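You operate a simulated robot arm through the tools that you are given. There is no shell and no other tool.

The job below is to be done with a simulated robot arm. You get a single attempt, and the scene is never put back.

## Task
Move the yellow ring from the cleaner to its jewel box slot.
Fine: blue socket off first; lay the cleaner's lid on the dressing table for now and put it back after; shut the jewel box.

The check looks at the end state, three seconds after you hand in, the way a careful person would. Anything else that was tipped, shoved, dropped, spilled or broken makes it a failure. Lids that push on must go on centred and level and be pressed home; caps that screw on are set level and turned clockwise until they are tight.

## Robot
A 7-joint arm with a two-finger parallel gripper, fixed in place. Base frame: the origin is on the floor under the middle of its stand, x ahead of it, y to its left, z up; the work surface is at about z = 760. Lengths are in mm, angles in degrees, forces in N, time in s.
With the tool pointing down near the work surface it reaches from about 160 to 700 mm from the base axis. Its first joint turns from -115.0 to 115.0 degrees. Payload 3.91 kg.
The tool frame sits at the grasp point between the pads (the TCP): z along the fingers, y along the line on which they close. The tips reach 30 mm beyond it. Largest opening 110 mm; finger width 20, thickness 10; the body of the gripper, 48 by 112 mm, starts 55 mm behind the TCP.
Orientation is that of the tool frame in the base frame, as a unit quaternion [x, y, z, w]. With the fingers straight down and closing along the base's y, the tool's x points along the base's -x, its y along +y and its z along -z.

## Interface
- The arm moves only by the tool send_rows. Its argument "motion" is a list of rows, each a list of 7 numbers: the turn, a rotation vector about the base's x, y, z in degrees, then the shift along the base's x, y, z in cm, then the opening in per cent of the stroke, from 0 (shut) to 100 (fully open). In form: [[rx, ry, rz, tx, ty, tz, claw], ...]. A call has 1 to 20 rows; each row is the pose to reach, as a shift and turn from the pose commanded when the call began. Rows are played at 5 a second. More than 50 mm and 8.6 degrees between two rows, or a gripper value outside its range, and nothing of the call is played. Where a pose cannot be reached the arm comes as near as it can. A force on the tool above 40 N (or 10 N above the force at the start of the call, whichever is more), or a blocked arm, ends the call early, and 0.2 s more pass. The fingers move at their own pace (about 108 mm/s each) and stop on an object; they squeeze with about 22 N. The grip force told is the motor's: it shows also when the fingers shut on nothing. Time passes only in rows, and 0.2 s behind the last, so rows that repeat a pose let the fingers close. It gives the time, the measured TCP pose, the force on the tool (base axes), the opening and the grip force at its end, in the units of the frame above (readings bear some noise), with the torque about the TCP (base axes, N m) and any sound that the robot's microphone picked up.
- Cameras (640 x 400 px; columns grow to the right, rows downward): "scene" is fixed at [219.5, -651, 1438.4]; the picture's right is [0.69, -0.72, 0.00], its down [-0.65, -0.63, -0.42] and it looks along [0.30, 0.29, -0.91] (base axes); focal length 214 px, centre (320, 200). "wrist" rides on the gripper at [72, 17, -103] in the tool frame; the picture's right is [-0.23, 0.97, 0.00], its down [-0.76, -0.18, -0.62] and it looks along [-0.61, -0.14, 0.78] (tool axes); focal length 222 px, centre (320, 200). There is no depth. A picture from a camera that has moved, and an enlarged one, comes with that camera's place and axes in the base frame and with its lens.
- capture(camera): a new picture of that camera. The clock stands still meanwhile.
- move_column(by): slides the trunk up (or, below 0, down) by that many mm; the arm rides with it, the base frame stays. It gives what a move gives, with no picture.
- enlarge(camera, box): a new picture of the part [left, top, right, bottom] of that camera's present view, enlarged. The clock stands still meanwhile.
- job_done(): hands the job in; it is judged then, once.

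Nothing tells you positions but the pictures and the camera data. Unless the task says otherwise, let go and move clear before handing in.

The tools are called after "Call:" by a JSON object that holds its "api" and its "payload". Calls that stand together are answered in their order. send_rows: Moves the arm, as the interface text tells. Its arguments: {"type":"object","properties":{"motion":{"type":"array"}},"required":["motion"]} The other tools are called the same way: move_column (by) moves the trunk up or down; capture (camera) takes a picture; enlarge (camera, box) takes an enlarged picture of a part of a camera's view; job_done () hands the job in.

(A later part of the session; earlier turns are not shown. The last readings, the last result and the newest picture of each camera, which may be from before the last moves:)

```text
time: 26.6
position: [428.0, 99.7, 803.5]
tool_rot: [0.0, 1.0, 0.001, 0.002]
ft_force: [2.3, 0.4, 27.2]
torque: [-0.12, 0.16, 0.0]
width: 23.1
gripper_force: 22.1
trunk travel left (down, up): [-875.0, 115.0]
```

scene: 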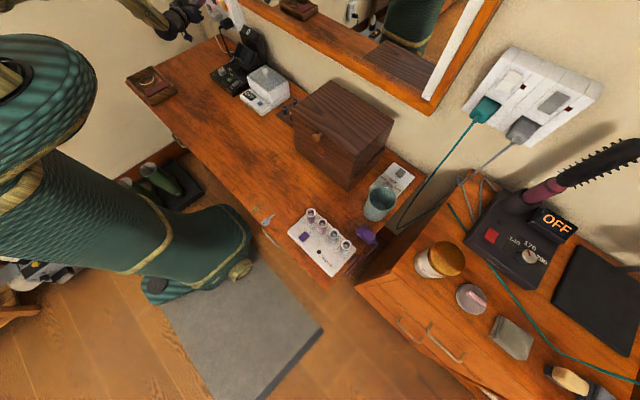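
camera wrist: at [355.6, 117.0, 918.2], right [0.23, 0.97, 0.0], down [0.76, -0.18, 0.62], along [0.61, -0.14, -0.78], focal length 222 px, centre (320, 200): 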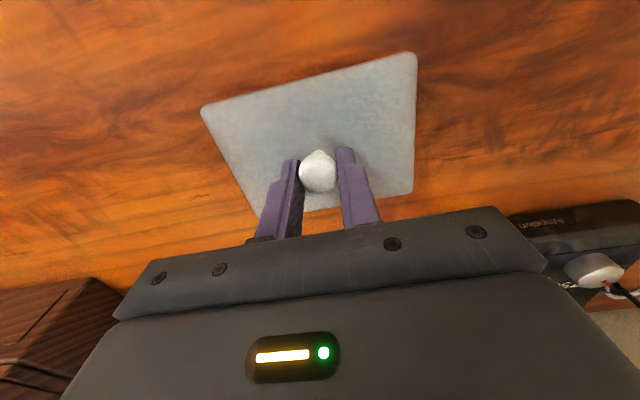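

The lid is on the table (TCP z≈804). I'll relieve the pressure, open the fingers and go up.

Call:
{"api": "send_rows", "payload": {"motion": [[0, 0, 0, 0, 0, 0.15, 0], [0, 0, 0, 0, 0, 0.3, 0], [0, 0, 0, 0, 0, 0.3, 25], [0, 0, 0, 0, 0, 0.3, 45], [0, 0, 0, 0, 0, 0.3, 45], [0, 0, 0, 0, 0, 2.0, 45], [0, 0, 0, 0, 0, 5.0, 45], [0, 0, 0, 0, 0, 10.0, 45], [0, 0, 0, 0, 0, 15.0, 45], [0, 0, 0, 0, 0, 20.0, 45]]}}

Call:
{"api": "capture", "payload": {"camera": "wrist"}}

Call:
{"api": "enlarge", "payload": {"camera": "scene", "box": [220, 50, 300, 110]}}

```text
time: 28.8
position: [427.5, 97.9, 1003.3]
tool_rot: [0.0, 1.0, 0.001, -0.001]
ft_force: [-0.7, -0.4, -0.7]
torque: [0.01, -0.01, 0.0]
width: 49.4
gripper_force: 0.0
trunk travel left (down, up): [-875.0, 115.0]
```

```text
taken
camera wrist: at [353.9, 115.7, 1106.4], right [0.23, 0.97, 0.0], down [0.76, -0.18, 0.62], along [0.61, -0.14, -0.78], focal length 222 px, centre (320, 200)
```

wrist: 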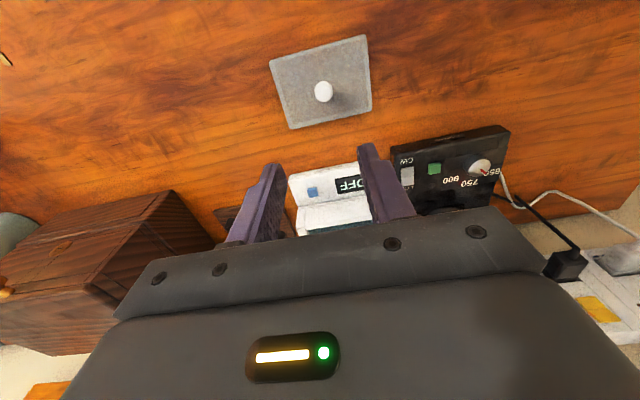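

```text
6.67 times, centred on (260, 80) of scene
camera zoom: at [219.5, -651.0, 1438.4], right [0.69, -0.72, 0.0], down [-0.65, -0.63, -0.42], along [0.3, 0.29, -0.91], focal length 1430 px, centre (720, 1000)
```

zoom: 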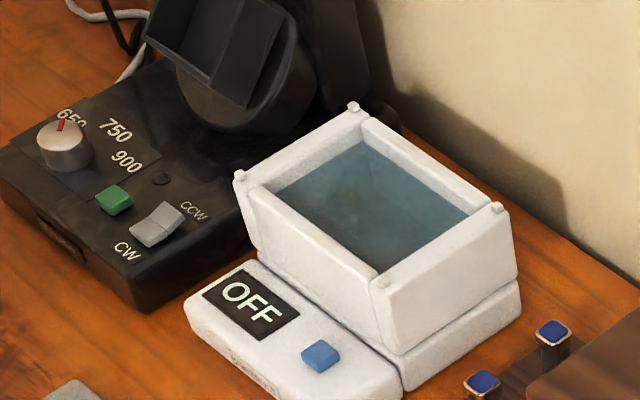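

The lid lies flat on the table. Now I'll tilt the hand back a bit above the tank so the camera looks steeply down into it to find the yellow ring.

Call:
{"api": "send_rows", "payload": {"motion": [[0, 4.2, 0, 3.4, 0.15, -0.6, 60], [0, 8.4, 0, 6.8, 0.3, -1.2, 70], [0, 12.6, 0, 10.2, 0.45, -1.8, 80], [0, 16.8, 0, 13.6, 0.6, -2.4, 80], [0, 21, 0, 17, 0.75, -3.0, 80], [0, 25, 0, 20.2, 0.9, -3.7, 80], [0, 25, 0, 20.2, 0.9, -3.7, 80]]}}

Call:
{"api": "capture", "payload": {"camera": "wrist"}}

Call:
{"api": "enlarge", "payload": {"camera": "wrist", "box": [260, 150, 380, 240]}}

```text
time: 30.4
position: [629.2, 106.6, 966.8]
tool_rot: [0.0, 0.976, -0.001, -0.217]
ft_force: [-0.7, -0.3, 0.3]
torque: [-0.01, -0.01, 0.01]
width: 87.8
gripper_force: 0.1
trunk travel left (down, up): [-875.0, 115.0]
```

```text
taken
camera wrist: at [607.1, 124.0, 1090.4], right [0.21, 0.97, -0.1], down [0.95, -0.18, 0.24], along [0.22, -0.14, -0.97], focal length 222 px, centre (320, 200)
```

wrist: 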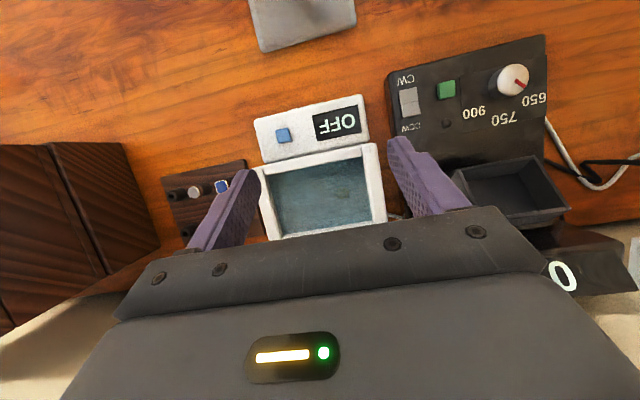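

```text
4.44 times, centred on (320, 195) of wrist
camera zoom: at [607.1, 124.0, 1090.4], right [0.21, 0.97, -0.1], down [0.95, -0.18, 0.24], along [0.22, -0.14, -0.97], focal length 987 px, centre (320, 222)
```

zoom: 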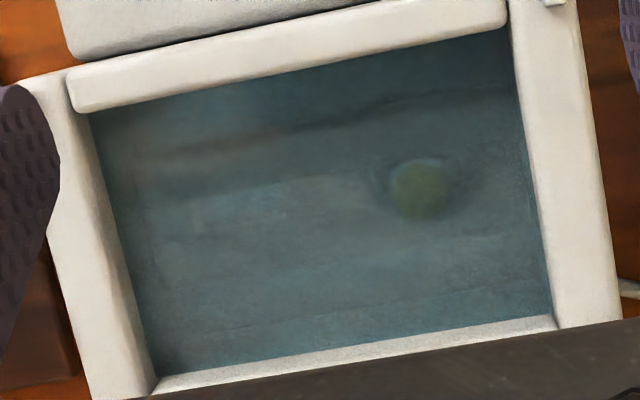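

There is a yellowish round shape under murky liquid towards the winder side. I'll zoom in further.

Call:
{"api": "enlarge", "payload": {"camera": "wrist", "box": [325, 175, 360, 205]}}

Call:
{"api": "enlarge", "payload": {"camera": "scene", "box": [250, 64, 285, 90]}}

Call:
{"api": "enlarge", "payload": {"camera": "wrist", "box": [270, 160, 325, 200]}}

```text
13.33 times, centred on (342, 190) of wrist
camera zoom: at [607.1, 124.0, 1090.4], right [0.21, 0.97, -0.1], down [0.95, -0.18, 0.24], along [0.22, -0.14, -0.97], focal length 2962 px, centre (20, 333)
```

zoom: 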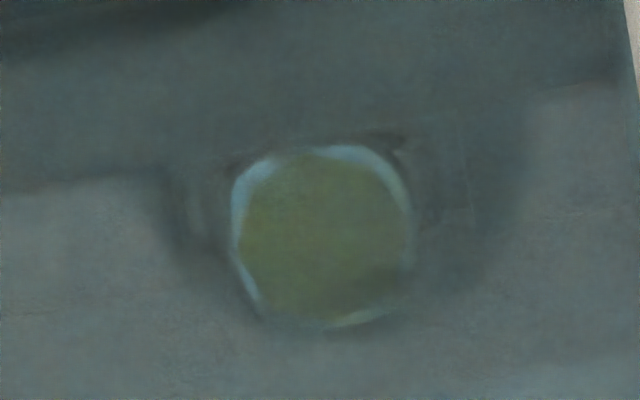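

```text
15.38 times, centred on (268, 77) of scene
camera zoom: at [219.5, -651.0, 1438.4], right [0.69, -0.72, 0.0], down [-0.65, -0.63, -0.42], along [0.3, 0.29, -0.91], focal length 3300 px, centre (1128, 2092)
```

zoom: 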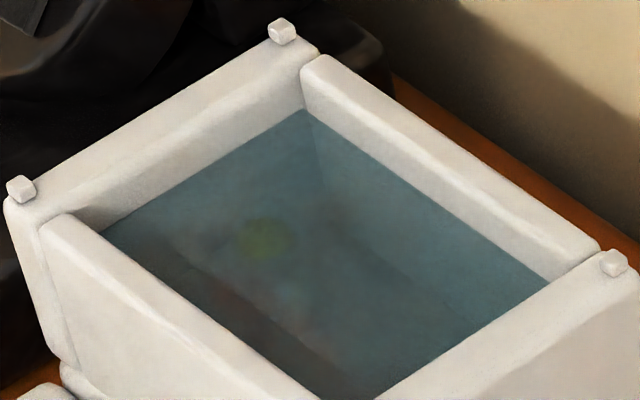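

```text
10.00 times, centred on (298, 180) of wrist
camera zoom: at [607.1, 124.0, 1090.4], right [0.21, 0.97, -0.1], down [0.95, -0.18, 0.24], along [0.22, -0.14, -0.97], focal length 2221 px, centre (545, 400)
```

zoom: 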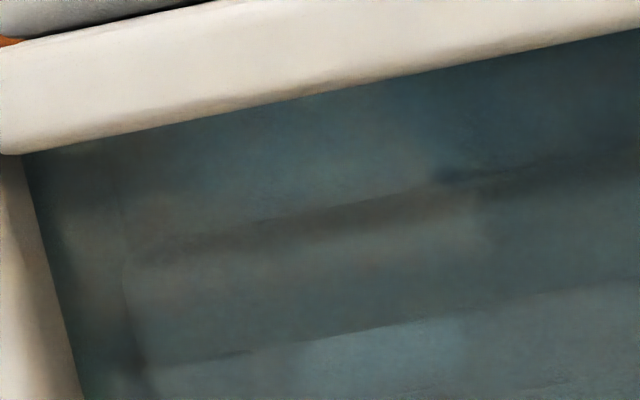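

The yellow shape is a disc about 16 mm across at roughly (669, 114, 808), maybe a stone-topped ring. I'll look at the little rack beside the cleaner to learn what such pieces look like.

Call:
{"api": "enlarge", "payload": {"camera": "wrist", "box": [155, 155, 265, 245]}}

Call:
{"api": "enlarge", "payload": {"camera": "scene", "box": [270, 85, 310, 130]}}

```text
4.44 times, centred on (210, 200) of wrist
camera zoom: at [607.1, 124.0, 1090.4], right [0.21, 0.97, -0.1], down [0.95, -0.18, 0.24], along [0.22, -0.14, -0.97], focal length 987 px, centre (809, 200)
```

zoom: 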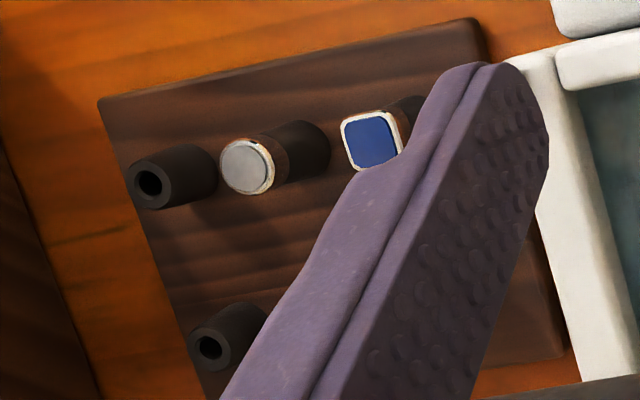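

```text
8.89 times, centred on (290, 108) of scene
camera zoom: at [219.5, -651.0, 1438.4], right [0.69, -0.72, 0.0], down [-0.65, -0.63, -0.42], along [0.3, 0.29, -0.91], focal length 1906 px, centre (587, 1022)
```

zoom: 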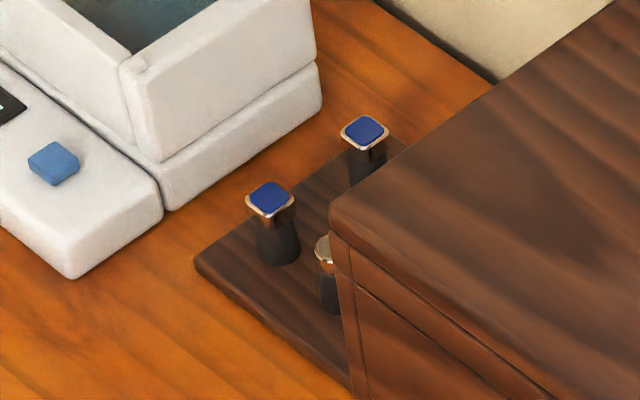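

The rack holds cufflinks on posts, not what I need. I'll view the tank from a shallower angle to see the ring's side.

Call:
{"api": "send_rows", "payload": {"motion": [[0, -6.25, 0, -1.3, 0.3, 0.5, 80], [0, -12.5, 0, -2.6, 0.6, 1.0, 80], [0, -18.75, 0, -3.9, 0.9, 1.5, 80], [0, -25, 0, -5.2, 1.2, 1.8, 80], [0, -25, 0, -5.2, 1.2, 1.8, 80]]}}

Call:
{"api": "enlarge", "payload": {"camera": "wrist", "box": [270, 130, 390, 220]}}

Call:
{"api": "enlarge", "payload": {"camera": "wrist", "box": [320, 150, 370, 195]}}

```text
time: 31.6
position: [579.1, 120.0, 983.1]
tool_rot: [-0.001, 1.0, 0.0, 0.0]
ft_force: [0.9, -0.8, -0.3]
torque: [0.0, 0.0, -0.01]
width: 88.0
gripper_force: 0.1
trunk travel left (down, up): [-875.0, 115.0]
```

```text
4.44 times, centred on (330, 175) of wrist
camera zoom: at [505.8, 137.7, 1086.3], right [0.23, 0.97, 0.0], down [0.76, -0.18, 0.62], along [0.61, -0.14, -0.78], focal length 987 px, centre (276, 311)
```

zoom: 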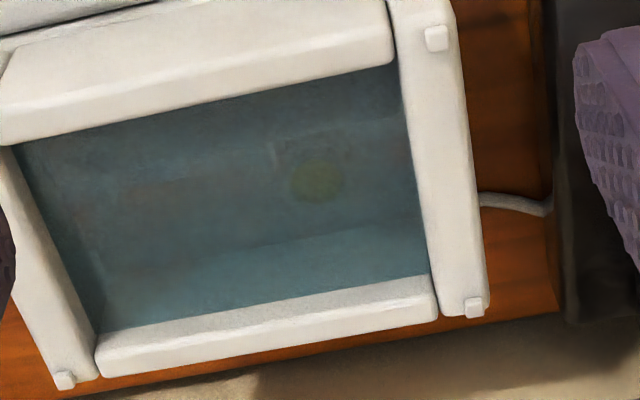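

```text
8.89 times, centred on (345, 172) of wrist
camera zoom: at [505.8, 137.7, 1086.3], right [0.23, 0.97, 0.0], down [0.76, -0.18, 0.62], along [0.61, -0.14, -0.78], focal length 1974 px, centre (98, 444)
```

zoom: 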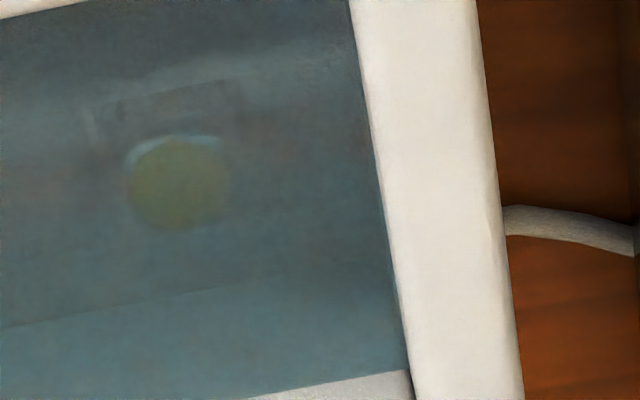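

The yellow disc sits at about (666, 114, ~815) near the tank floor. I'll take a closer look at the rack pieces to understand how such a ring is shaped before grasping.

Call:
{"api": "send_rows", "payload": {"motion": [[0, 0, 0, -0.8, -3.8, -0.5, 60], [0, 0, 0, -1.6, -7.6, -1.5, 60], [0, 0, 0, -2.4, -11.4, -3.0, 60], [0, 0, 0, -3.2, -15.2, -5.0, 60], [0, 0, 0, -3.7, -18.6, -7.5, 60], [0, 0, 0, -3.7, -18.6, -7.5, 60]]}}

Call:
{"api": "capture", "payload": {"camera": "wrist"}}

Call:
{"api": "enlarge", "payload": {"camera": "wrist", "box": [255, 130, 405, 230]}}

```text
time: 33.0
position: [541.6, -66.6, 906.1]
tool_rot: [-0.001, 1.0, 0.0, 0.001]
ft_force: [0.3, -0.5, -0.1]
torque: [-0.01, 0.04, -0.02]
width: 66.1
gripper_force: 0.1
trunk travel left (down, up): [-875.0, 115.0]
```

```text
taken
camera wrist: at [468.2, -48.6, 1008.7], right [0.23, 0.97, 0.0], down [0.76, -0.18, 0.62], along [0.61, -0.14, -0.78], focal length 222 px, centre (320, 200)
```

wrist: 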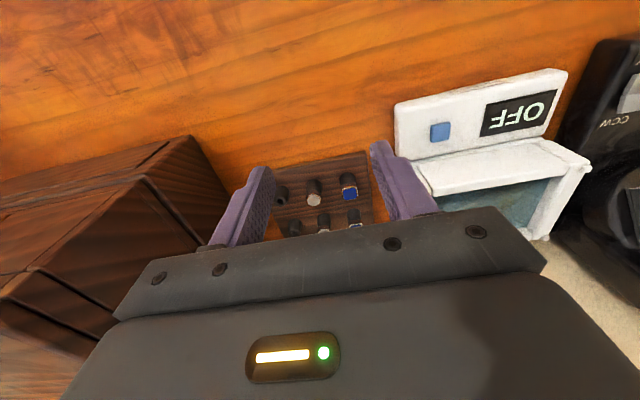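

```text
4.00 times, centred on (330, 180) of wrist
camera zoom: at [468.2, -48.6, 1008.7], right [0.23, 0.97, 0.0], down [0.76, -0.18, 0.62], along [0.61, -0.14, -0.78], focal length 888 px, centre (280, 280)
```

zoom: 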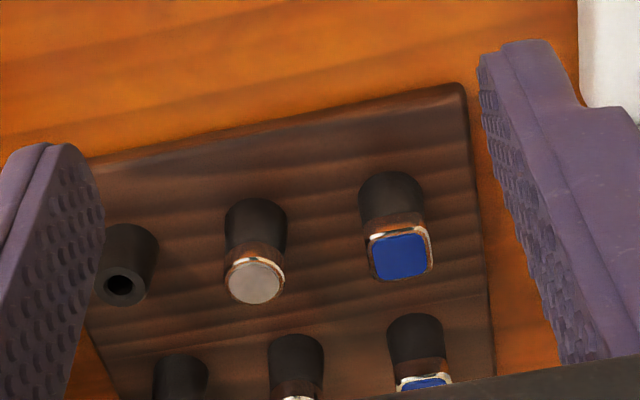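

The rack pieces are cufflinks. Next I'll test the jewel box: bring the tool nearly level in front of its lid knob (about (512, −351, 952)) with the fingers either side of it.

Call:
{"api": "send_rows", "payload": {"motion": [[0, -5, 0, -4, -1, 2, 45], [0, -12, 0, -8, -2.5, 3.5, 45], [0, -19, 0, -11, -5.5, 5, 45], [0, -26, 0, -11.2, -9.5, 5.1, 45], [0, -33, 0, -11.2, -13.5, 5.1, 45], [0, -41, 0, -11.2, -17.5, 5.1, 45], [0, -49, 0, -11.2, -21.5, 5.1, 45], [0, -57, 0, -11.2, -25, 5.1, 45], [0, -65, 0, -11.2, -27, 5.1, 45], [0, -73, 0, -11.2, -28.4, 5.1, 45], [0, -75, 0, -11.2, -28.4, 5.1, 45], [0, -75, 0, -11.2, -28.4, 5.1, 45]]}}

Call:
{"api": "capture", "payload": {"camera": "wrist"}}

Call:
{"api": "enlarge", "payload": {"camera": "scene", "box": [240, 80, 400, 200]}}

```text
time: 35.6
position: [429.1, -351.6, 958.8]
tool_rot: [0.0, 0.793, 0.0, 0.609]
ft_force: [0.0, 0.4, 0.1]
torque: [-0.02, -0.03, 0.01]
width: 49.4
gripper_force: 0.0
trunk travel left (down, up): [-875.0, 115.0]
```

```text
taken
camera wrist: at [309.5, -332.5, 916.3], right [0.06, 0.97, 0.22], down [-0.41, -0.18, 0.9], along [0.91, -0.14, 0.38], focal length 222 px, centre (320, 200)
```

wrist: 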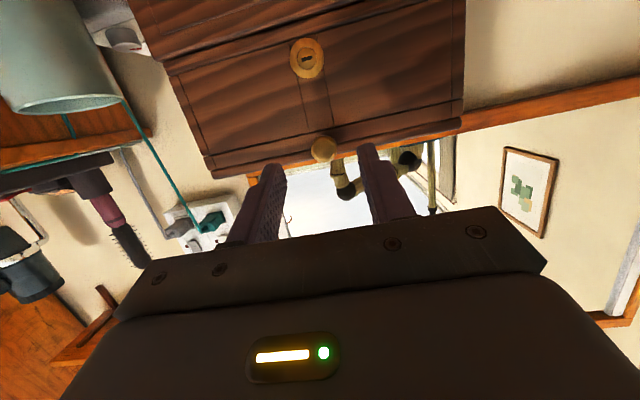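

```text
3.33 times, centred on (320, 140) of scene
camera zoom: at [219.5, -651.0, 1438.4], right [0.69, -0.72, 0.0], down [-0.65, -0.63, -0.42], along [0.3, 0.29, -0.91], focal length 715 px, centre (320, 400)
```

zoom: 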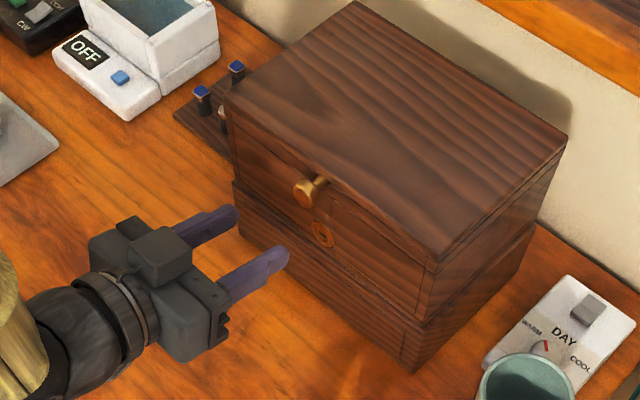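

Good view. I'll zoom on the lid edge, knob and lock.

Call:
{"api": "enlarge", "payload": {"camera": "wrist", "box": [260, 30, 390, 170]}}

Call:
{"api": "enlarge", "payload": {"camera": "wrist", "box": [290, 125, 355, 170]}}

Call:
{"api": "enlarge", "payload": {"camera": "scene", "box": [295, 120, 350, 165]}}

```text
2.86 times, centred on (325, 100) of wrist
camera zoom: at [309.5, -332.5, 916.3], right [0.06, 0.97, 0.22], down [-0.41, -0.18, 0.9], along [0.91, -0.14, 0.38], focal length 635 px, centre (306, 486)
```

zoom: 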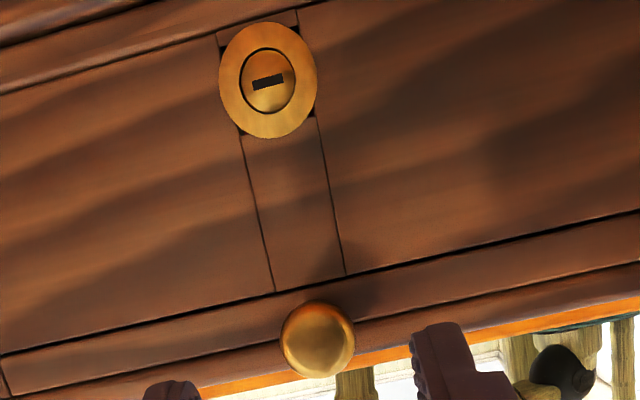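

```text
8.89 times, centred on (322, 148) of wrist
camera zoom: at [309.5, -332.5, 916.3], right [0.06, 0.97, 0.22], down [-0.41, -0.18, 0.9], along [0.91, -0.14, 0.38], focal length 1974 px, centre (298, 667)
```

zoom: 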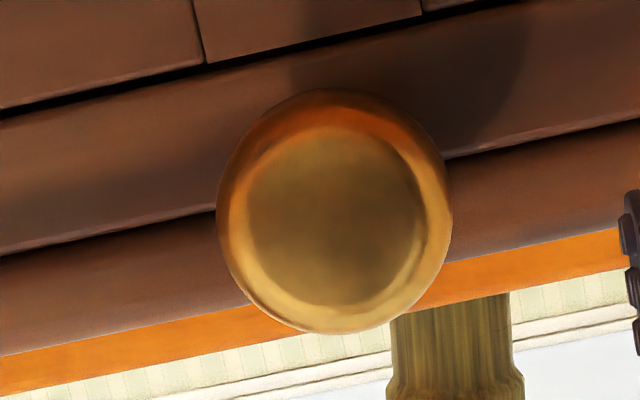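

```text
8.89 times, centred on (322, 142) of scene
camera zoom: at [219.5, -651.0, 1438.4], right [0.69, -0.72, 0.0], down [-0.65, -0.63, -0.42], along [0.3, 0.29, -0.91], focal length 1906 px, centre (298, 711)
```

zoom: 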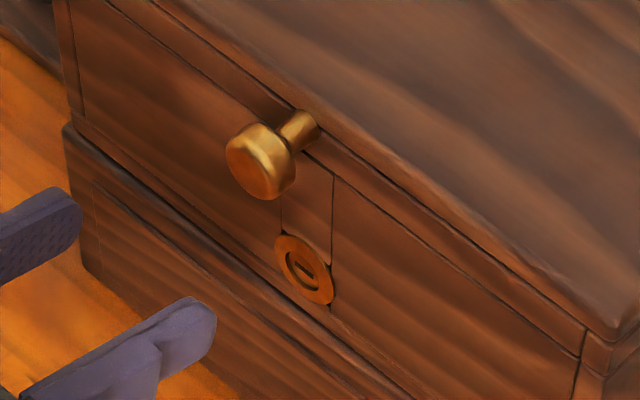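

The knob (24 mm brass head) is centred near (517, −349, 952), on the lid's front rim, whose face is at about x 538. I'll advance so the fingers straddle it and close.

Call:
{"api": "send_rows", "payload": {"motion": [[0, 0, 0, 2.0, 0.1, 0, 45], [0, 0, 0, 4.0, 0.2, 0, 45], [0, 0, 0, 5.5, 0.2, 0, 45], [0, 0, 0, 6.3, 0.2, 0, 45], [0, 0, 0, 6.8, 0.2, 0, 45], [0, 0, 0, 6.8, 0.2, 0, 45]]}}

Call:
{"api": "enlarge", "payload": {"camera": "wrist", "box": [230, 80, 430, 220]}}

Call:
{"api": "enlarge", "payload": {"camera": "scene", "box": [280, 100, 360, 170]}}

```text
time: 37.0
position: [498.1, -348.0, 958.9]
tool_rot: [-0.001, 0.793, 0.0, 0.61]
ft_force: [-1.0, -0.8, 0.1]
torque: [0.03, -0.02, -0.01]
width: 49.5
gripper_force: 0.0
trunk travel left (down, up): [-875.0, 115.0]
```

```text
2.86 times, centred on (330, 150) of wrist
camera zoom: at [378.0, -330.4, 917.2], right [0.06, 0.97, 0.22], down [-0.4, -0.18, 0.9], along [0.91, -0.14, 0.38], focal length 635 px, centre (291, 343)
```

zoom: 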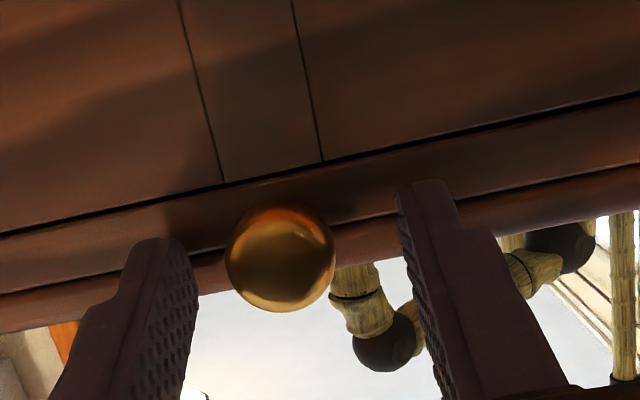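

```text
5.71 times, centred on (320, 135) of scene
camera zoom: at [219.5, -651.0, 1438.4], right [0.69, -0.72, 0.0], down [-0.65, -0.63, -0.42], along [0.3, 0.29, -0.91], focal length 1226 px, centre (320, 571)
```

zoom: 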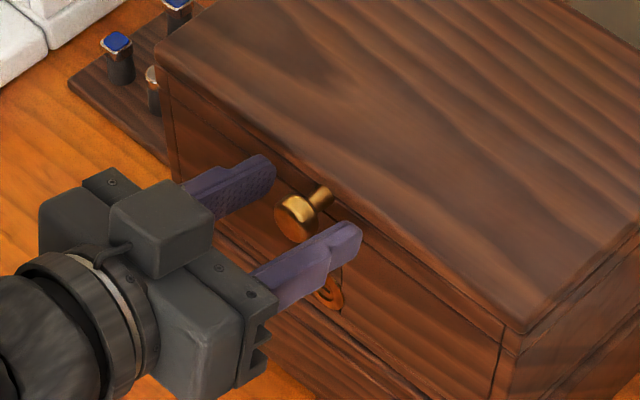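

Fingers straddle the knob with it about 1.5 mm to one side. I'll nudge over and close.

Call:
{"api": "send_rows", "payload": {"motion": [[0, 0, 0, 0, -0.15, 0.05, 45], [0, 0, 0, 0, -0.15, 0.05, 20], [0, 0, 0, 0, -0.15, 0.05, 0], [0, 0, 0, 0, -0.15, 0.05, 0], [0, 0, 0, 0, -0.15, 0.05, 0]]}}

```text
time: 38.2
position: [497.5, -350.1, 961.7]
tool_rot: [-0.001, 0.793, 0.001, 0.609]
ft_force: [0.1, -1.7, -0.1]
torque: [0.02, -0.02, 0.01]
width: 23.6
gripper_force: 44.9
trunk travel left (down, up): [-875.0, 115.0]
```

Knob gripped (23.6 mm). I'll try a tiny lift along the lid's arc and read the force to learn whether it's locked.

Call:
{"api": "send_rows", "payload": {"motion": [[0, 0.25, 0, 0.01, 0, 0.09, 0], [0, 0.5, 0, 0.02, 0, 0.19, 0], [0, 0.75, 0, 0.03, 0, 0.28, 0], [0, 1.0, 0, 0.04, 0, 0.37, 0]]}}

Call:
{"api": "enlarge", "payload": {"camera": "scene", "box": [280, 100, 360, 170]}}

Call:
{"api": "enlarge", "payload": {"camera": "wrist", "box": [230, 80, 430, 220]}}

```text
time: 39.2
position: [497.8, -349.3, 962.9]
tool_rot: [-0.001, 0.798, 0.0, 0.603]
ft_force: [1.9, -2.6, 2.6]
torque: [0.06, -0.85, -0.11]
width: 23.3
gripper_force: 45.1
trunk travel left (down, up): [-875.0, 115.0]
```

```text
5.71 times, centred on (320, 135) of scene
camera zoom: at [219.5, -651.0, 1438.4], right [0.69, -0.72, 0.0], down [-0.65, -0.63, -0.42], along [0.3, 0.29, -0.91], focal length 1226 px, centre (320, 571)
```

zoom: 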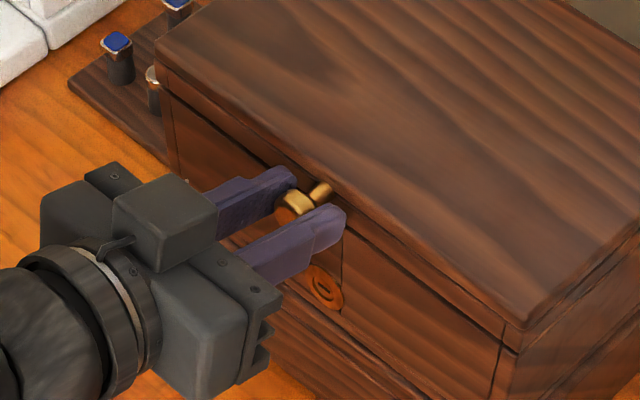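

```text
2.86 times, centred on (330, 150) of wrist
camera zoom: at [377.6, -332.2, 922.7], right [0.06, 0.97, 0.22], down [-0.39, -0.18, 0.9], along [0.92, -0.14, 0.37], focal length 635 px, centre (291, 343)
```

zoom: 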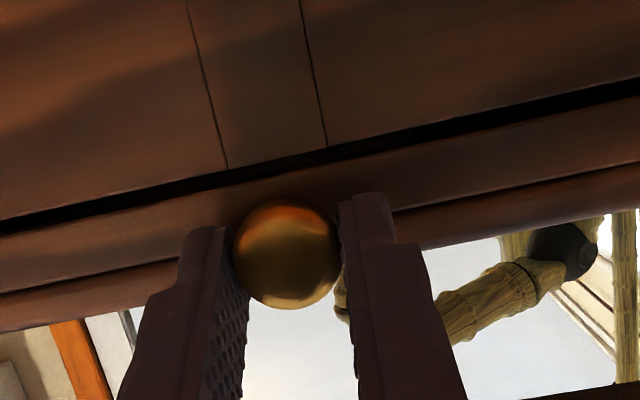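

The seam opens freely with only a few newtons, so the box isn't locked. I'll swing the lid up along its arc (hinge taken near x 711, z 938), turning the tool with it.

Call:
{"api": "send_rows", "payload": {"motion": [[0, 2, 0, 0.1, 0, 0.74, 0], [0, 5, 0, 0.3, 0, 1.85, 0], [0, 10, 0, 0.76, 0, 3.66, 0], [0, 15, 0, 1.38, 0, 5.43, 0], [0, 20, 0, 2.15, 0, 7.14, 0], [0, 20, 0, 2.15, 0, 7.14, 0]]}}

Call:
{"api": "capture", "payload": {"camera": "scene"}}

Call:
{"api": "capture", "payload": {"camera": "wrist"}}

```text
time: 40.6
position: [518.2, -350.3, 1034.1]
tool_rot: [0.0, 0.891, 0.0, 0.454]
ft_force: [1.5, -4.6, 1.6]
torque: [-0.16, -0.74, -0.05]
width: 23.8
gripper_force: 44.9
trunk travel left (down, up): [-875.0, 115.0]
```

```text
taken
```

scene: 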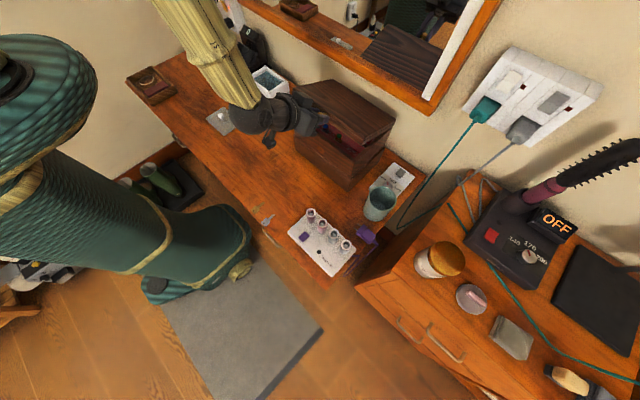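

```text
taken
camera wrist: at [390.9, -332.1, 1036.6], right [0.13, 0.97, 0.18], down [-0.05, -0.18, 0.98], along [0.99, -0.14, 0.03], focal length 222 px, centre (320, 200)
```

wrist: 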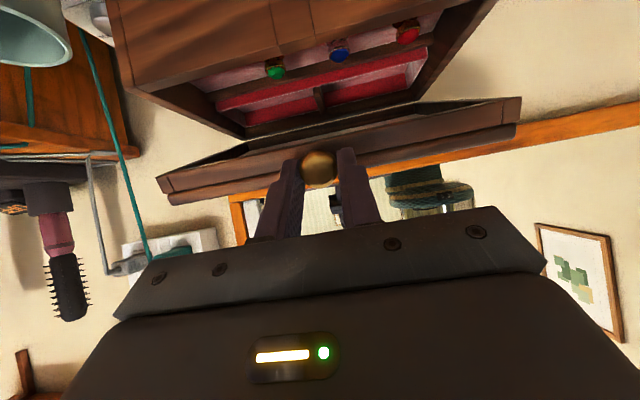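

The lid rises and I can see green, blue and red stones inside. I'll carry on along the arc.

Call:
{"api": "send_rows", "payload": {"motion": [[0, 5, 0, 0.91, 0, 1.63, 0], [0, 10, 0, 1.97, 0, 3.18, 0], [0, 15, 0, 3.15, 0, 4.63, 0], [0, 20, 0, 4.46, 0, 5.97, 0], [0, 25, 0, 5.88, 0, 7.19, 0], [0, 30, 0, 7.4, 0, 8.29, 0], [0, 35, 0, 9.0, 0, 9.24, 0], [0, 40, 0, 10.69, 0, 10.06, 0], [0, 40, 0, 10.69, 0, 10.06, 0]]}}

Call:
{"api": "capture", "payload": {"camera": "scene"}}

Call:
{"api": "capture", "payload": {"camera": "wrist"}}

```text
time: 42.6
position: [623.2, -351.0, 1137.5]
tool_rot: [-0.001, 0.992, -0.001, 0.123]
ft_force: [-7.3, -4.2, 14.9]
torque: [-0.24, 0.02, 0.21]
width: 23.4
gripper_force: 45.5
trunk travel left (down, up): [-875.0, 115.0]
```

```text
taken
```

scene: 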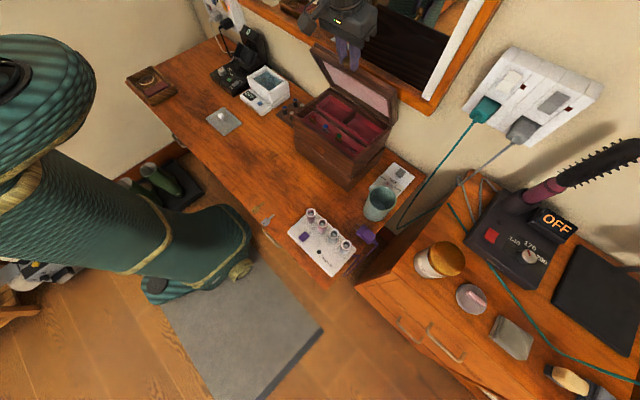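

```text
taken
camera wrist: at [526.7, -331.9, 1220.4], right [0.22, 0.97, 0.05], down [0.59, -0.18, 0.79], along [0.78, -0.14, -0.61], focal length 222 px, centre (320, 200)
```

wrist: 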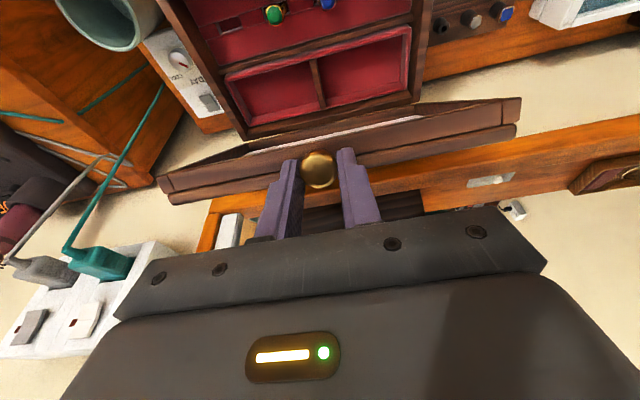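

The lid is about 60° open; the force shows my hinge guess is 3–4 mm off, so I'll correct the arc and keep the hand's tilt fixed from here, letting the knob pivot in the fingers.

Call:
{"api": "send_rows", "payload": {"motion": [[0, 0, 0, -0.1, 0, 0.35, 0], [0, 0, 0, 0.6, 0, 0.75, 0], [0, 0, 0, 1.4, 0, 1.06, 0], [0, 0, 0, 2.2, 0, 1.35, 0], [0, 0, 0, 3.03, 0, 1.59, 0], [0, 0, 0, 3.9, 0, 1.8, 0], [0, 0, 0, 4.71, 0, 1.97, 0], [0, 0, 0, 4.71, 0, 1.97, 0]]}}

Call:
{"api": "capture", "payload": {"camera": "wrist"}}

Call:
{"api": "enlarge", "payload": {"camera": "scene", "box": [260, 0, 440, 190]}}

```text
time: 44.4
position: [672.4, -350.7, 1155.0]
tool_rot: [0.0, 0.993, 0.0, 0.121]
ft_force: [-5.1, -8.4, -0.7]
torque: [-0.18, 1.3, 0.06]
width: 23.3
gripper_force: 45.1
trunk travel left (down, up): [-875.0, 115.0]
```

```text
taken
camera wrist: at [576.0, -332.2, 1237.7], right [0.22, 0.97, 0.06], down [0.59, -0.18, 0.79], along [0.78, -0.14, -0.61], focal length 222 px, centre (320, 200)
```

wrist: 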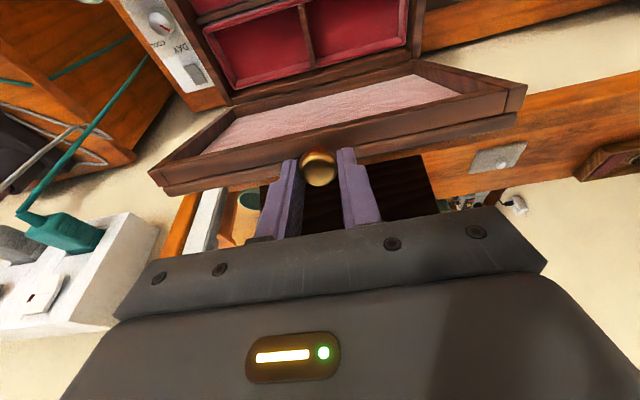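

```text
2.11 times, centred on (350, 95) of scene
camera zoom: at [219.5, -651.0, 1438.4], right [0.69, -0.72, 0.0], down [-0.65, -0.63, -0.42], along [0.3, 0.29, -0.91], focal length 452 px, centre (257, 421)
```

zoom: 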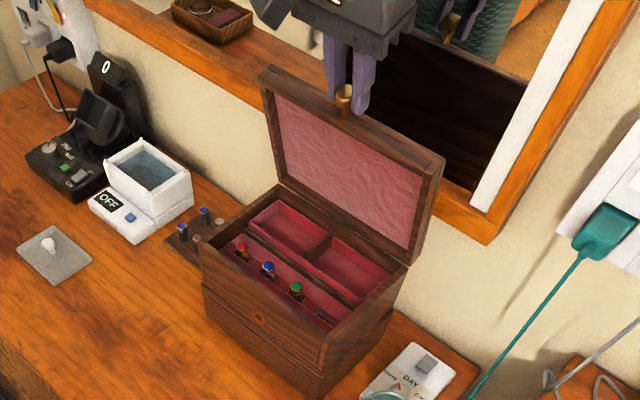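

The lid is at about 76° and I can see three upright rings (red, blue, green) in the front row with an empty slot at the right end. I'll continue just past vertical.

Call:
{"api": "send_rows", "payload": {"motion": [[0, 0, 0, 0.85, -0.05, 0.13, 0], [0, 0, 0, 1.7, -0.1, 0.23, 0], [0, 0, 0, 2.56, -0.1, 0.29, 0], [0, 0, 0, 3.42, -0.1, 0.32, 0], [0, 0, 0, 4.28, -0.1, 0.3, 0], [0, 0, 0, 5.13, -0.1, 0.26, 0], [0, 0, 0, 5.13, -0.1, 0.26, 0]]}}

Call:
{"api": "capture", "payload": {"camera": "wrist"}}

Call:
{"api": "enlarge", "payload": {"camera": "scene", "box": [260, 0, 440, 190]}}

```text
time: 46.0
position: [714.1, -349.3, 1158.4]
tool_rot: [0.001, 0.992, -0.002, 0.125]
ft_force: [-4.3, -10.6, 16.1]
torque: [0.02, 0.88, 0.02]
width: 23.5
gripper_force: 45.0
out of reach, approached as far as the arm can: row 6, 7
trunk travel left (down, up): [-875.0, 115.0]
```

```text
taken
camera wrist: at [618.4, -331.4, 1241.7], right [0.22, 0.97, 0.05], down [0.58, -0.18, 0.79], along [0.78, -0.15, -0.61], focal length 222 px, centre (320, 200)
```

wrist: 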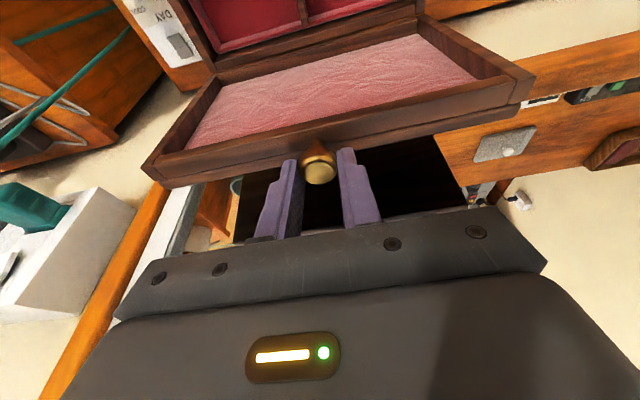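

```text
2.11 times, centred on (350, 95) of scene
camera zoom: at [219.5, -651.0, 1438.4], right [0.69, -0.72, 0.0], down [-0.65, -0.63, -0.42], along [0.3, 0.29, -0.91], focal length 452 px, centre (257, 421)
```

zoom: 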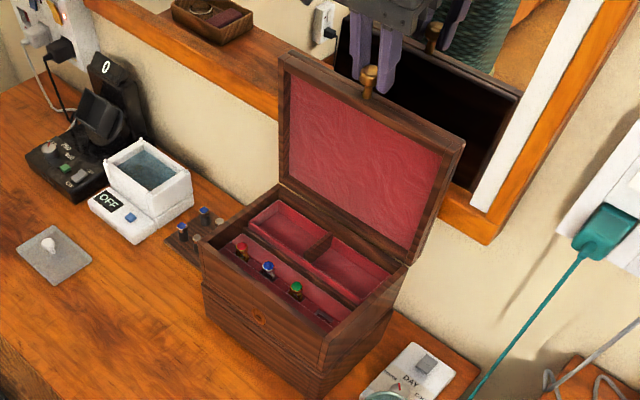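

The arm ran out of reach at about 88° with this tilt. I'll rotate the hand forward about the knob (pulling the wrist back) to gain reach, then continue.

Call:
{"api": "send_rows", "payload": {"motion": [[0, -5, 0, -0.35, 0, -0.05, 0], [0, -10, 0, -0.7, 0, -0.1, 0], [0, -15, 0, -1.0, 0, -0.2, 0], [0, -15, 0, -1.0, 0, -0.2, 0]]}}

```text
time: 47.0
position: [705.9, -349.9, 1155.9]
tool_rot: [-0.002, 0.968, -0.001, 0.253]
ft_force: [-2.6, -20.5, 20.0]
torque: [-0.67, 0.59, -0.32]
width: 23.6
gripper_force: 44.8
trunk travel left (down, up): [-875.0, 115.0]
```

Reach is fine now, but there is some side and vertical load on the grip; I'll relax it by a couple of millimetres.

Call:
{"api": "send_rows", "payload": {"motion": [[0, 0, 0, 0, -0.1, 0.1, 0], [0, 0, 0, 0, -0.2, 0.2, 0], [0, 0, 0, 0, -0.2, 0.2, 0]]}}

Call:
{"api": "enlarge", "payload": {"camera": "wrist", "box": [230, 100, 430, 240]}}

```text
time: 47.8
position: [706.5, -350.1, 1156.5]
tool_rot: [0.0, 0.968, 0.0, 0.252]
ft_force: [-0.7, -15.8, 13.0]
torque: [-0.41, 0.05, -0.03]
width: 23.4
gripper_force: 44.7
trunk travel left (down, up): [-875.0, 115.0]
```

```text
2.86 times, centred on (330, 170) of wrist
camera zoom: at [592.1, -332.2, 1211.0], right [0.2, 0.97, 0.11], down [0.36, -0.18, 0.91], along [0.91, -0.14, -0.39], focal length 635 px, centre (291, 286)
```

zoom: 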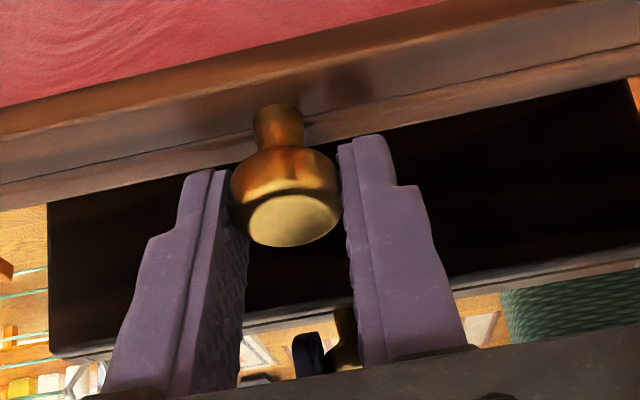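

The grip on the knob looks good. I'll ease the side load and bring the lid past vertical to about 97°.

Call:
{"api": "send_rows", "payload": {"motion": [[0, -2.2, 0, 0.62, -0.15, 0.07, 0], [0, -4.4, 0, 1.24, -0.3, 0.08, 0], [0, -6.6, 0, 1.87, -0.45, 0.06, 0], [0, -8.8, 0, 2.48, -0.5, -0.04, 0], [0, -8.8, 0, 2.48, -0.5, -0.04, 0]]}}

Call:
{"api": "enlarge", "payload": {"camera": "scene", "box": [260, 0, 440, 190]}}

Call:
{"api": "capture", "payload": {"camera": "wrist"}}

```text
time: 49.0
position: [733.5, -349.7, 1153.0]
tool_rot: [-0.002, 0.946, 0.002, 0.323]
ft_force: [-7.2, 7.1, -6.5]
torque: [0.19, 1.41, 0.11]
width: 23.3
gripper_force: 44.8
trunk travel left (down, up): [-875.0, 115.0]
```

```text
2.11 times, centred on (350, 95) of scene
camera zoom: at [219.5, -651.0, 1438.4], right [0.69, -0.72, 0.0], down [-0.65, -0.63, -0.42], along [0.3, 0.29, -0.91], focal length 452 px, centre (257, 421)
```

zoom: 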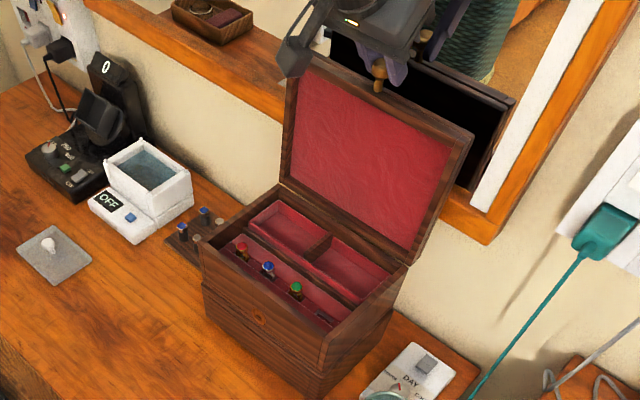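

```text
taken
camera wrist: at [611.8, -332.7, 1191.1], right [0.18, 0.97, 0.14], down [0.22, -0.18, 0.96], along [0.96, -0.14, -0.25], focal length 222 px, centre (320, 200)
```

wrist: 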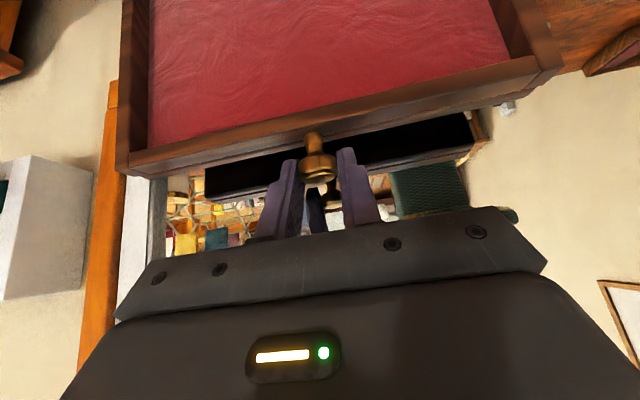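

The lid is about 96° open. I'll push it back in small steps to find its stop.

Call:
{"api": "send_rows", "payload": {"motion": [[0, 0, 0, 0.35, 0.1, -0.07, 0], [0, 0, 0, 0.7, 0.1, -0.15, 0], [0, 0, 0, 0.7, 0.1, -0.15, 0]]}}

```text
time: 49.8
position: [740.2, -349.8, 1151.9]
tool_rot: [0.0, 0.946, 0.001, 0.325]
ft_force: [3.0, 12.2, -14.5]
torque: [-0.2, -1.01, 0.08]
width: 23.6
gripper_force: 45.3
trunk travel left (down, up): [-875.0, 115.0]
```

Call:
{"api": "send_rows", "payload": {"motion": [[0, 0, 0, 0.3, 0.2, -0.3, 0], [0, 0, 0, 0.6, 0.3, -0.45, 0], [0, 0, 0, 0.6, 0.3, -0.45, 0]]}}

Call:
{"api": "enlarge", "payload": {"camera": "scene", "box": [300, 10, 440, 150]}}

```text
time: 50.6
position: [745.4, -349.4, 1151.6]
tool_rot: [0.0, 0.946, -0.001, 0.325]
ft_force: [-2.3, 3.1, 5.7]
torque: [-0.08, 0.63, -0.03]
width: 23.6
gripper_force: 45.1
trunk travel left (down, up): [-875.0, 115.0]
```

```text
2.86 times, centred on (370, 80) of scene
camera zoom: at [219.5, -651.0, 1438.4], right [0.69, -0.72, 0.0], down [-0.65, -0.63, -0.42], along [0.3, 0.29, -0.91], focal length 613 px, centre (177, 543)
```

zoom: 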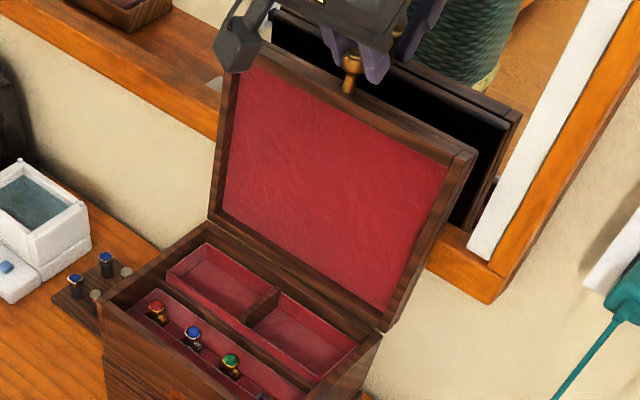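

Call:
{"api": "send_rows", "payload": {"motion": [[0, 0, 0, 0.3, 0, -0.07, 0], [0, 0, 0, 0.6, 0, -0.15, 0], [0, 0, 0, 0.9, 0, -0.25, 0], [0, 0, 0, 0.9, 0, -0.25, 0]]}}

```text
time: 51.6
position: [751.6, -350.5, 1149.8]
tool_rot: [0.0, 0.945, -0.002, 0.327]
ft_force: [-9.6, -1.7, 20.1]
torque: [-0.35, 0.15, 0.18]
width: 23.4
gripper_force: 45.2
trunk travel left (down, up): [-875.0, 115.0]
```

Call:
{"api": "send_rows", "payload": {"motion": [[0, 0, 0, 0.2, 0, 0.15, 0], [0, 0, 0, 0.4, 0, 0.15, 0], [0, 0, 0, 0.4, 0, 0.15, 0]]}}

Call:
{"api": "enlarge", "payload": {"camera": "wrist", "box": [110, 80, 590, 240]}}

```text
time: 52.4
position: [751.8, -349.5, 1149.5]
tool_rot: [0.0, 0.946, 0.0, 0.323]
ft_force: [-32.3, 1.4, 13.9]
torque: [0.55, 0.74, -0.05]
width: 23.3
gripper_force: 45.0
trunk travel left (down, up): [-875.0, 115.0]
```

```text
1.33 times, centred on (350, 160) of wrist
camera zoom: at [630.2, -331.9, 1187.9], right [0.18, 0.97, 0.14], down [0.22, -0.18, 0.96], along [0.96, -0.14, -0.25], focal length 296 px, centre (280, 253)
```

zoom: 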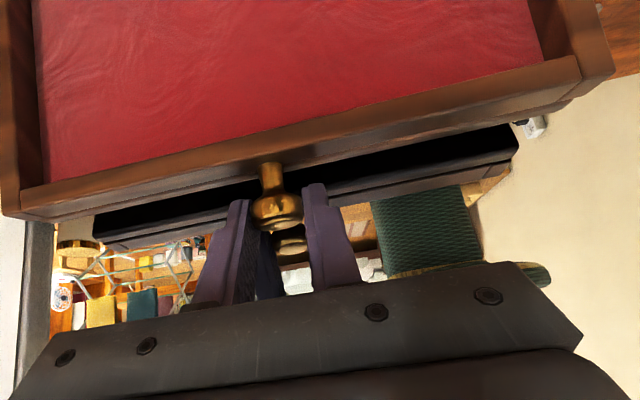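

The lid has reached its stop at about 101° (past vertical). I'll relax the push, open the fingers and back off to confirm it stays.

Call:
{"api": "send_rows", "payload": {"motion": [[0, 0, 0, -0.4, 0, -0.1, 0], [0, 0, 0, -0.6, 0, -0.15, 0], [0, 0, 0, -0.6, 0, -0.15, 0], [0, 0, 0, -0.6, 0, -0.15, 30], [0, 0, 0, -0.6, 0, -0.15, 50], [0, 0, 0, -0.6, 0, -0.15, 50], [0, 0, 0, -1.5, 0, 1.0, 50], [0, 0, 0, -3.0, 0, 3.0, 50], [0, 0, 0, -5.5, 0, 6.0, 50], [0, 0, 0, -8.5, 0, 9.5, 50]]}}

Call:
{"api": "capture", "payload": {"camera": "scene"}}

Call:
{"api": "enlarge", "payload": {"camera": "scene", "box": [290, 70, 400, 180]}}

```text
time: 54.6
position: [674.5, -347.8, 1243.1]
tool_rot: [-0.001, 0.946, 0.001, 0.323]
ft_force: [-0.6, 0.6, 0.6]
torque: [0.0, -0.03, -0.01]
width: 54.8
gripper_force: 0.1
trunk travel left (down, up): [-875.0, 115.0]
```

```text
taken
```

scene: 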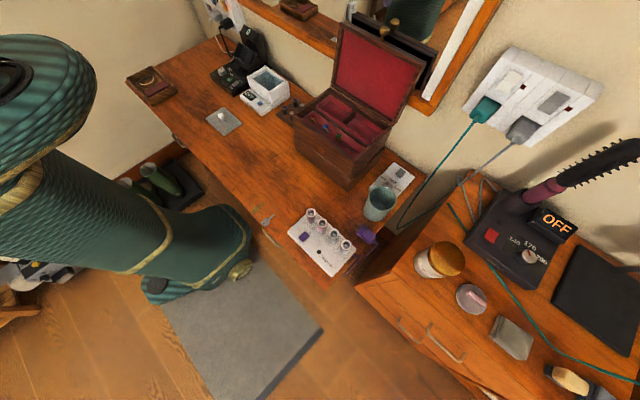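

```text
3.64 times, centred on (345, 125) of scene
camera zoom: at [219.5, -651.0, 1438.4], right [0.69, -0.72, 0.0], down [-0.65, -0.63, -0.42], along [0.3, 0.29, -0.91], focal length 780 px, centre (229, 473)
```

zoom: 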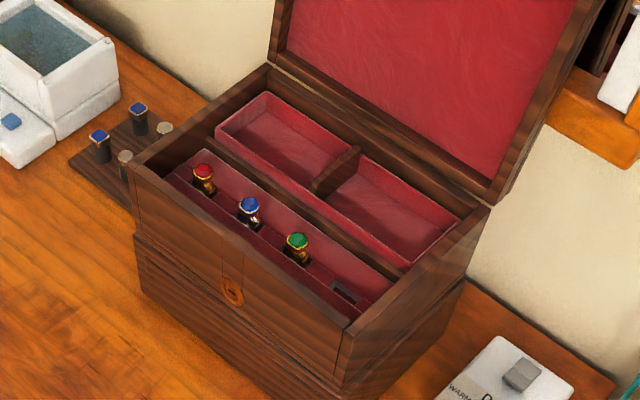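

The lid holds open. The front row has red, blue, green rings and one empty rectangular slot at the right end — the yellow ring's slot. Zooming in on rings and slot.

Call:
{"api": "enlarge", "payload": {"camera": "scene", "box": [308, 108, 352, 155]}}

Call:
{"api": "enlarge", "payload": {"camera": "scene", "box": [330, 130, 350, 152]}}

Call:
{"api": "capture", "payload": {"camera": "wrist"}}

```text
8.51 times, centred on (330, 132) of scene
camera zoom: at [219.5, -651.0, 1438.4], right [0.69, -0.72, 0.0], down [-0.65, -0.63, -0.42], along [0.3, 0.29, -0.91], focal length 1825 px, centre (235, 783)
```

zoom: 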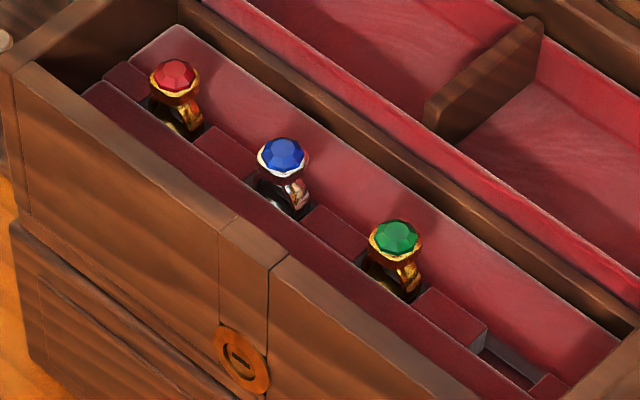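

```text
16.00 times, centred on (340, 141) of scene
camera zoom: at [219.5, -651.0, 1438.4], right [0.69, -0.72, 0.0], down [-0.65, -0.63, -0.42], along [0.3, 0.29, -0.91], focal length 3432 px, centre (0, 1144)
```

zoom: 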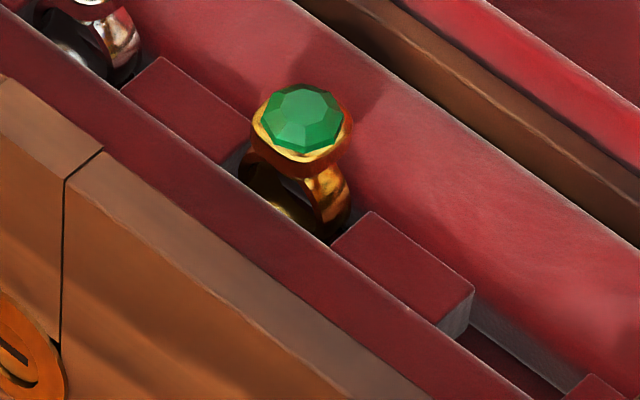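

```text
taken
camera wrist: at [551.9, -330.9, 1280.8], right [0.18, 0.97, 0.14], down [0.22, -0.18, 0.96], along [0.96, -0.14, -0.25], focal length 222 px, centre (320, 200)
```

wrist: 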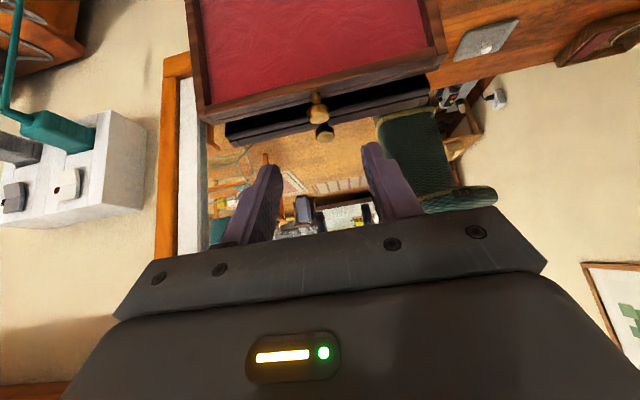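

The rings stand upright, band in the y–z plane, stone on top; the empty slot is a gap between red blocks. I'll bring the camera above the row to measure the slot and neighbours.

Call:
{"api": "send_rows", "payload": {"motion": [[0, 5.4, 0, -3.32, -0.91, -2.59, 50], [0, 10.8, 0, -6.64, -1.82, -5.18, 50], [0, 16.2, 0, -9.96, -2.73, -7.77, 50], [0, 21.6, 0, -13.28, -3.64, -10.36, 50], [0, 27, 0, -16.6, -4.55, -12.95, 50], [0, 32.4, 0, -19.92, -5.46, -15.54, 50], [0, 37.7, 0, -23.24, -6.4, -18.1, 50], [0, 37.7, 0, -23.24, -6.4, -18.1, 50]]}}

Call:
{"api": "capture", "payload": {"camera": "wrist"}}

Call:
{"api": "enlarge", "payload": {"camera": "wrist", "box": [260, 130, 420, 240]}}

```text
time: 56.4
position: [441.4, -414.8, 1061.6]
tool_rot: [0.0, 1.0, 0.0, 0.0]
ft_force: [0.1, 0.3, 0.7]
torque: [0.01, 0.02, -0.03]
width: 55.1
gripper_force: 0.1
trunk travel left (down, up): [-875.0, 115.0]
```

```text
taken
camera wrist: at [368.1, -397.8, 1165.4], right [0.23, 0.97, 0.0], down [0.76, -0.18, 0.62], along [0.61, -0.14, -0.78], focal length 222 px, centre (320, 200)
```

wrist: 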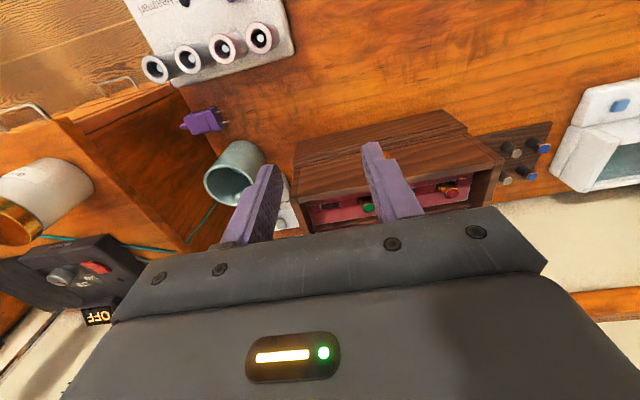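

```text
3.64 times, centred on (340, 185) of wrist
camera zoom: at [368.1, -397.8, 1165.4], right [0.23, 0.97, 0.0], down [0.76, -0.18, 0.62], along [0.61, -0.14, -0.78], focal length 808 px, centre (247, 254)
```

zoom: 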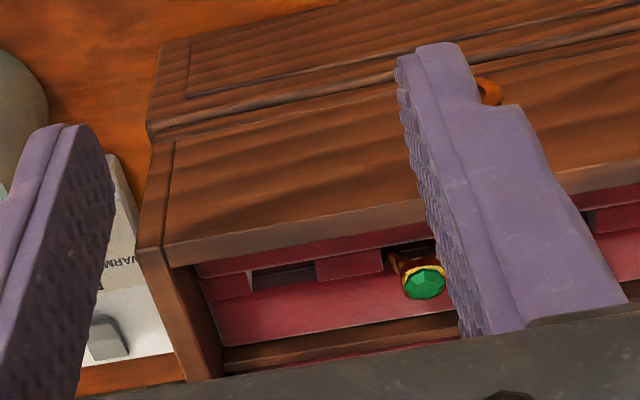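

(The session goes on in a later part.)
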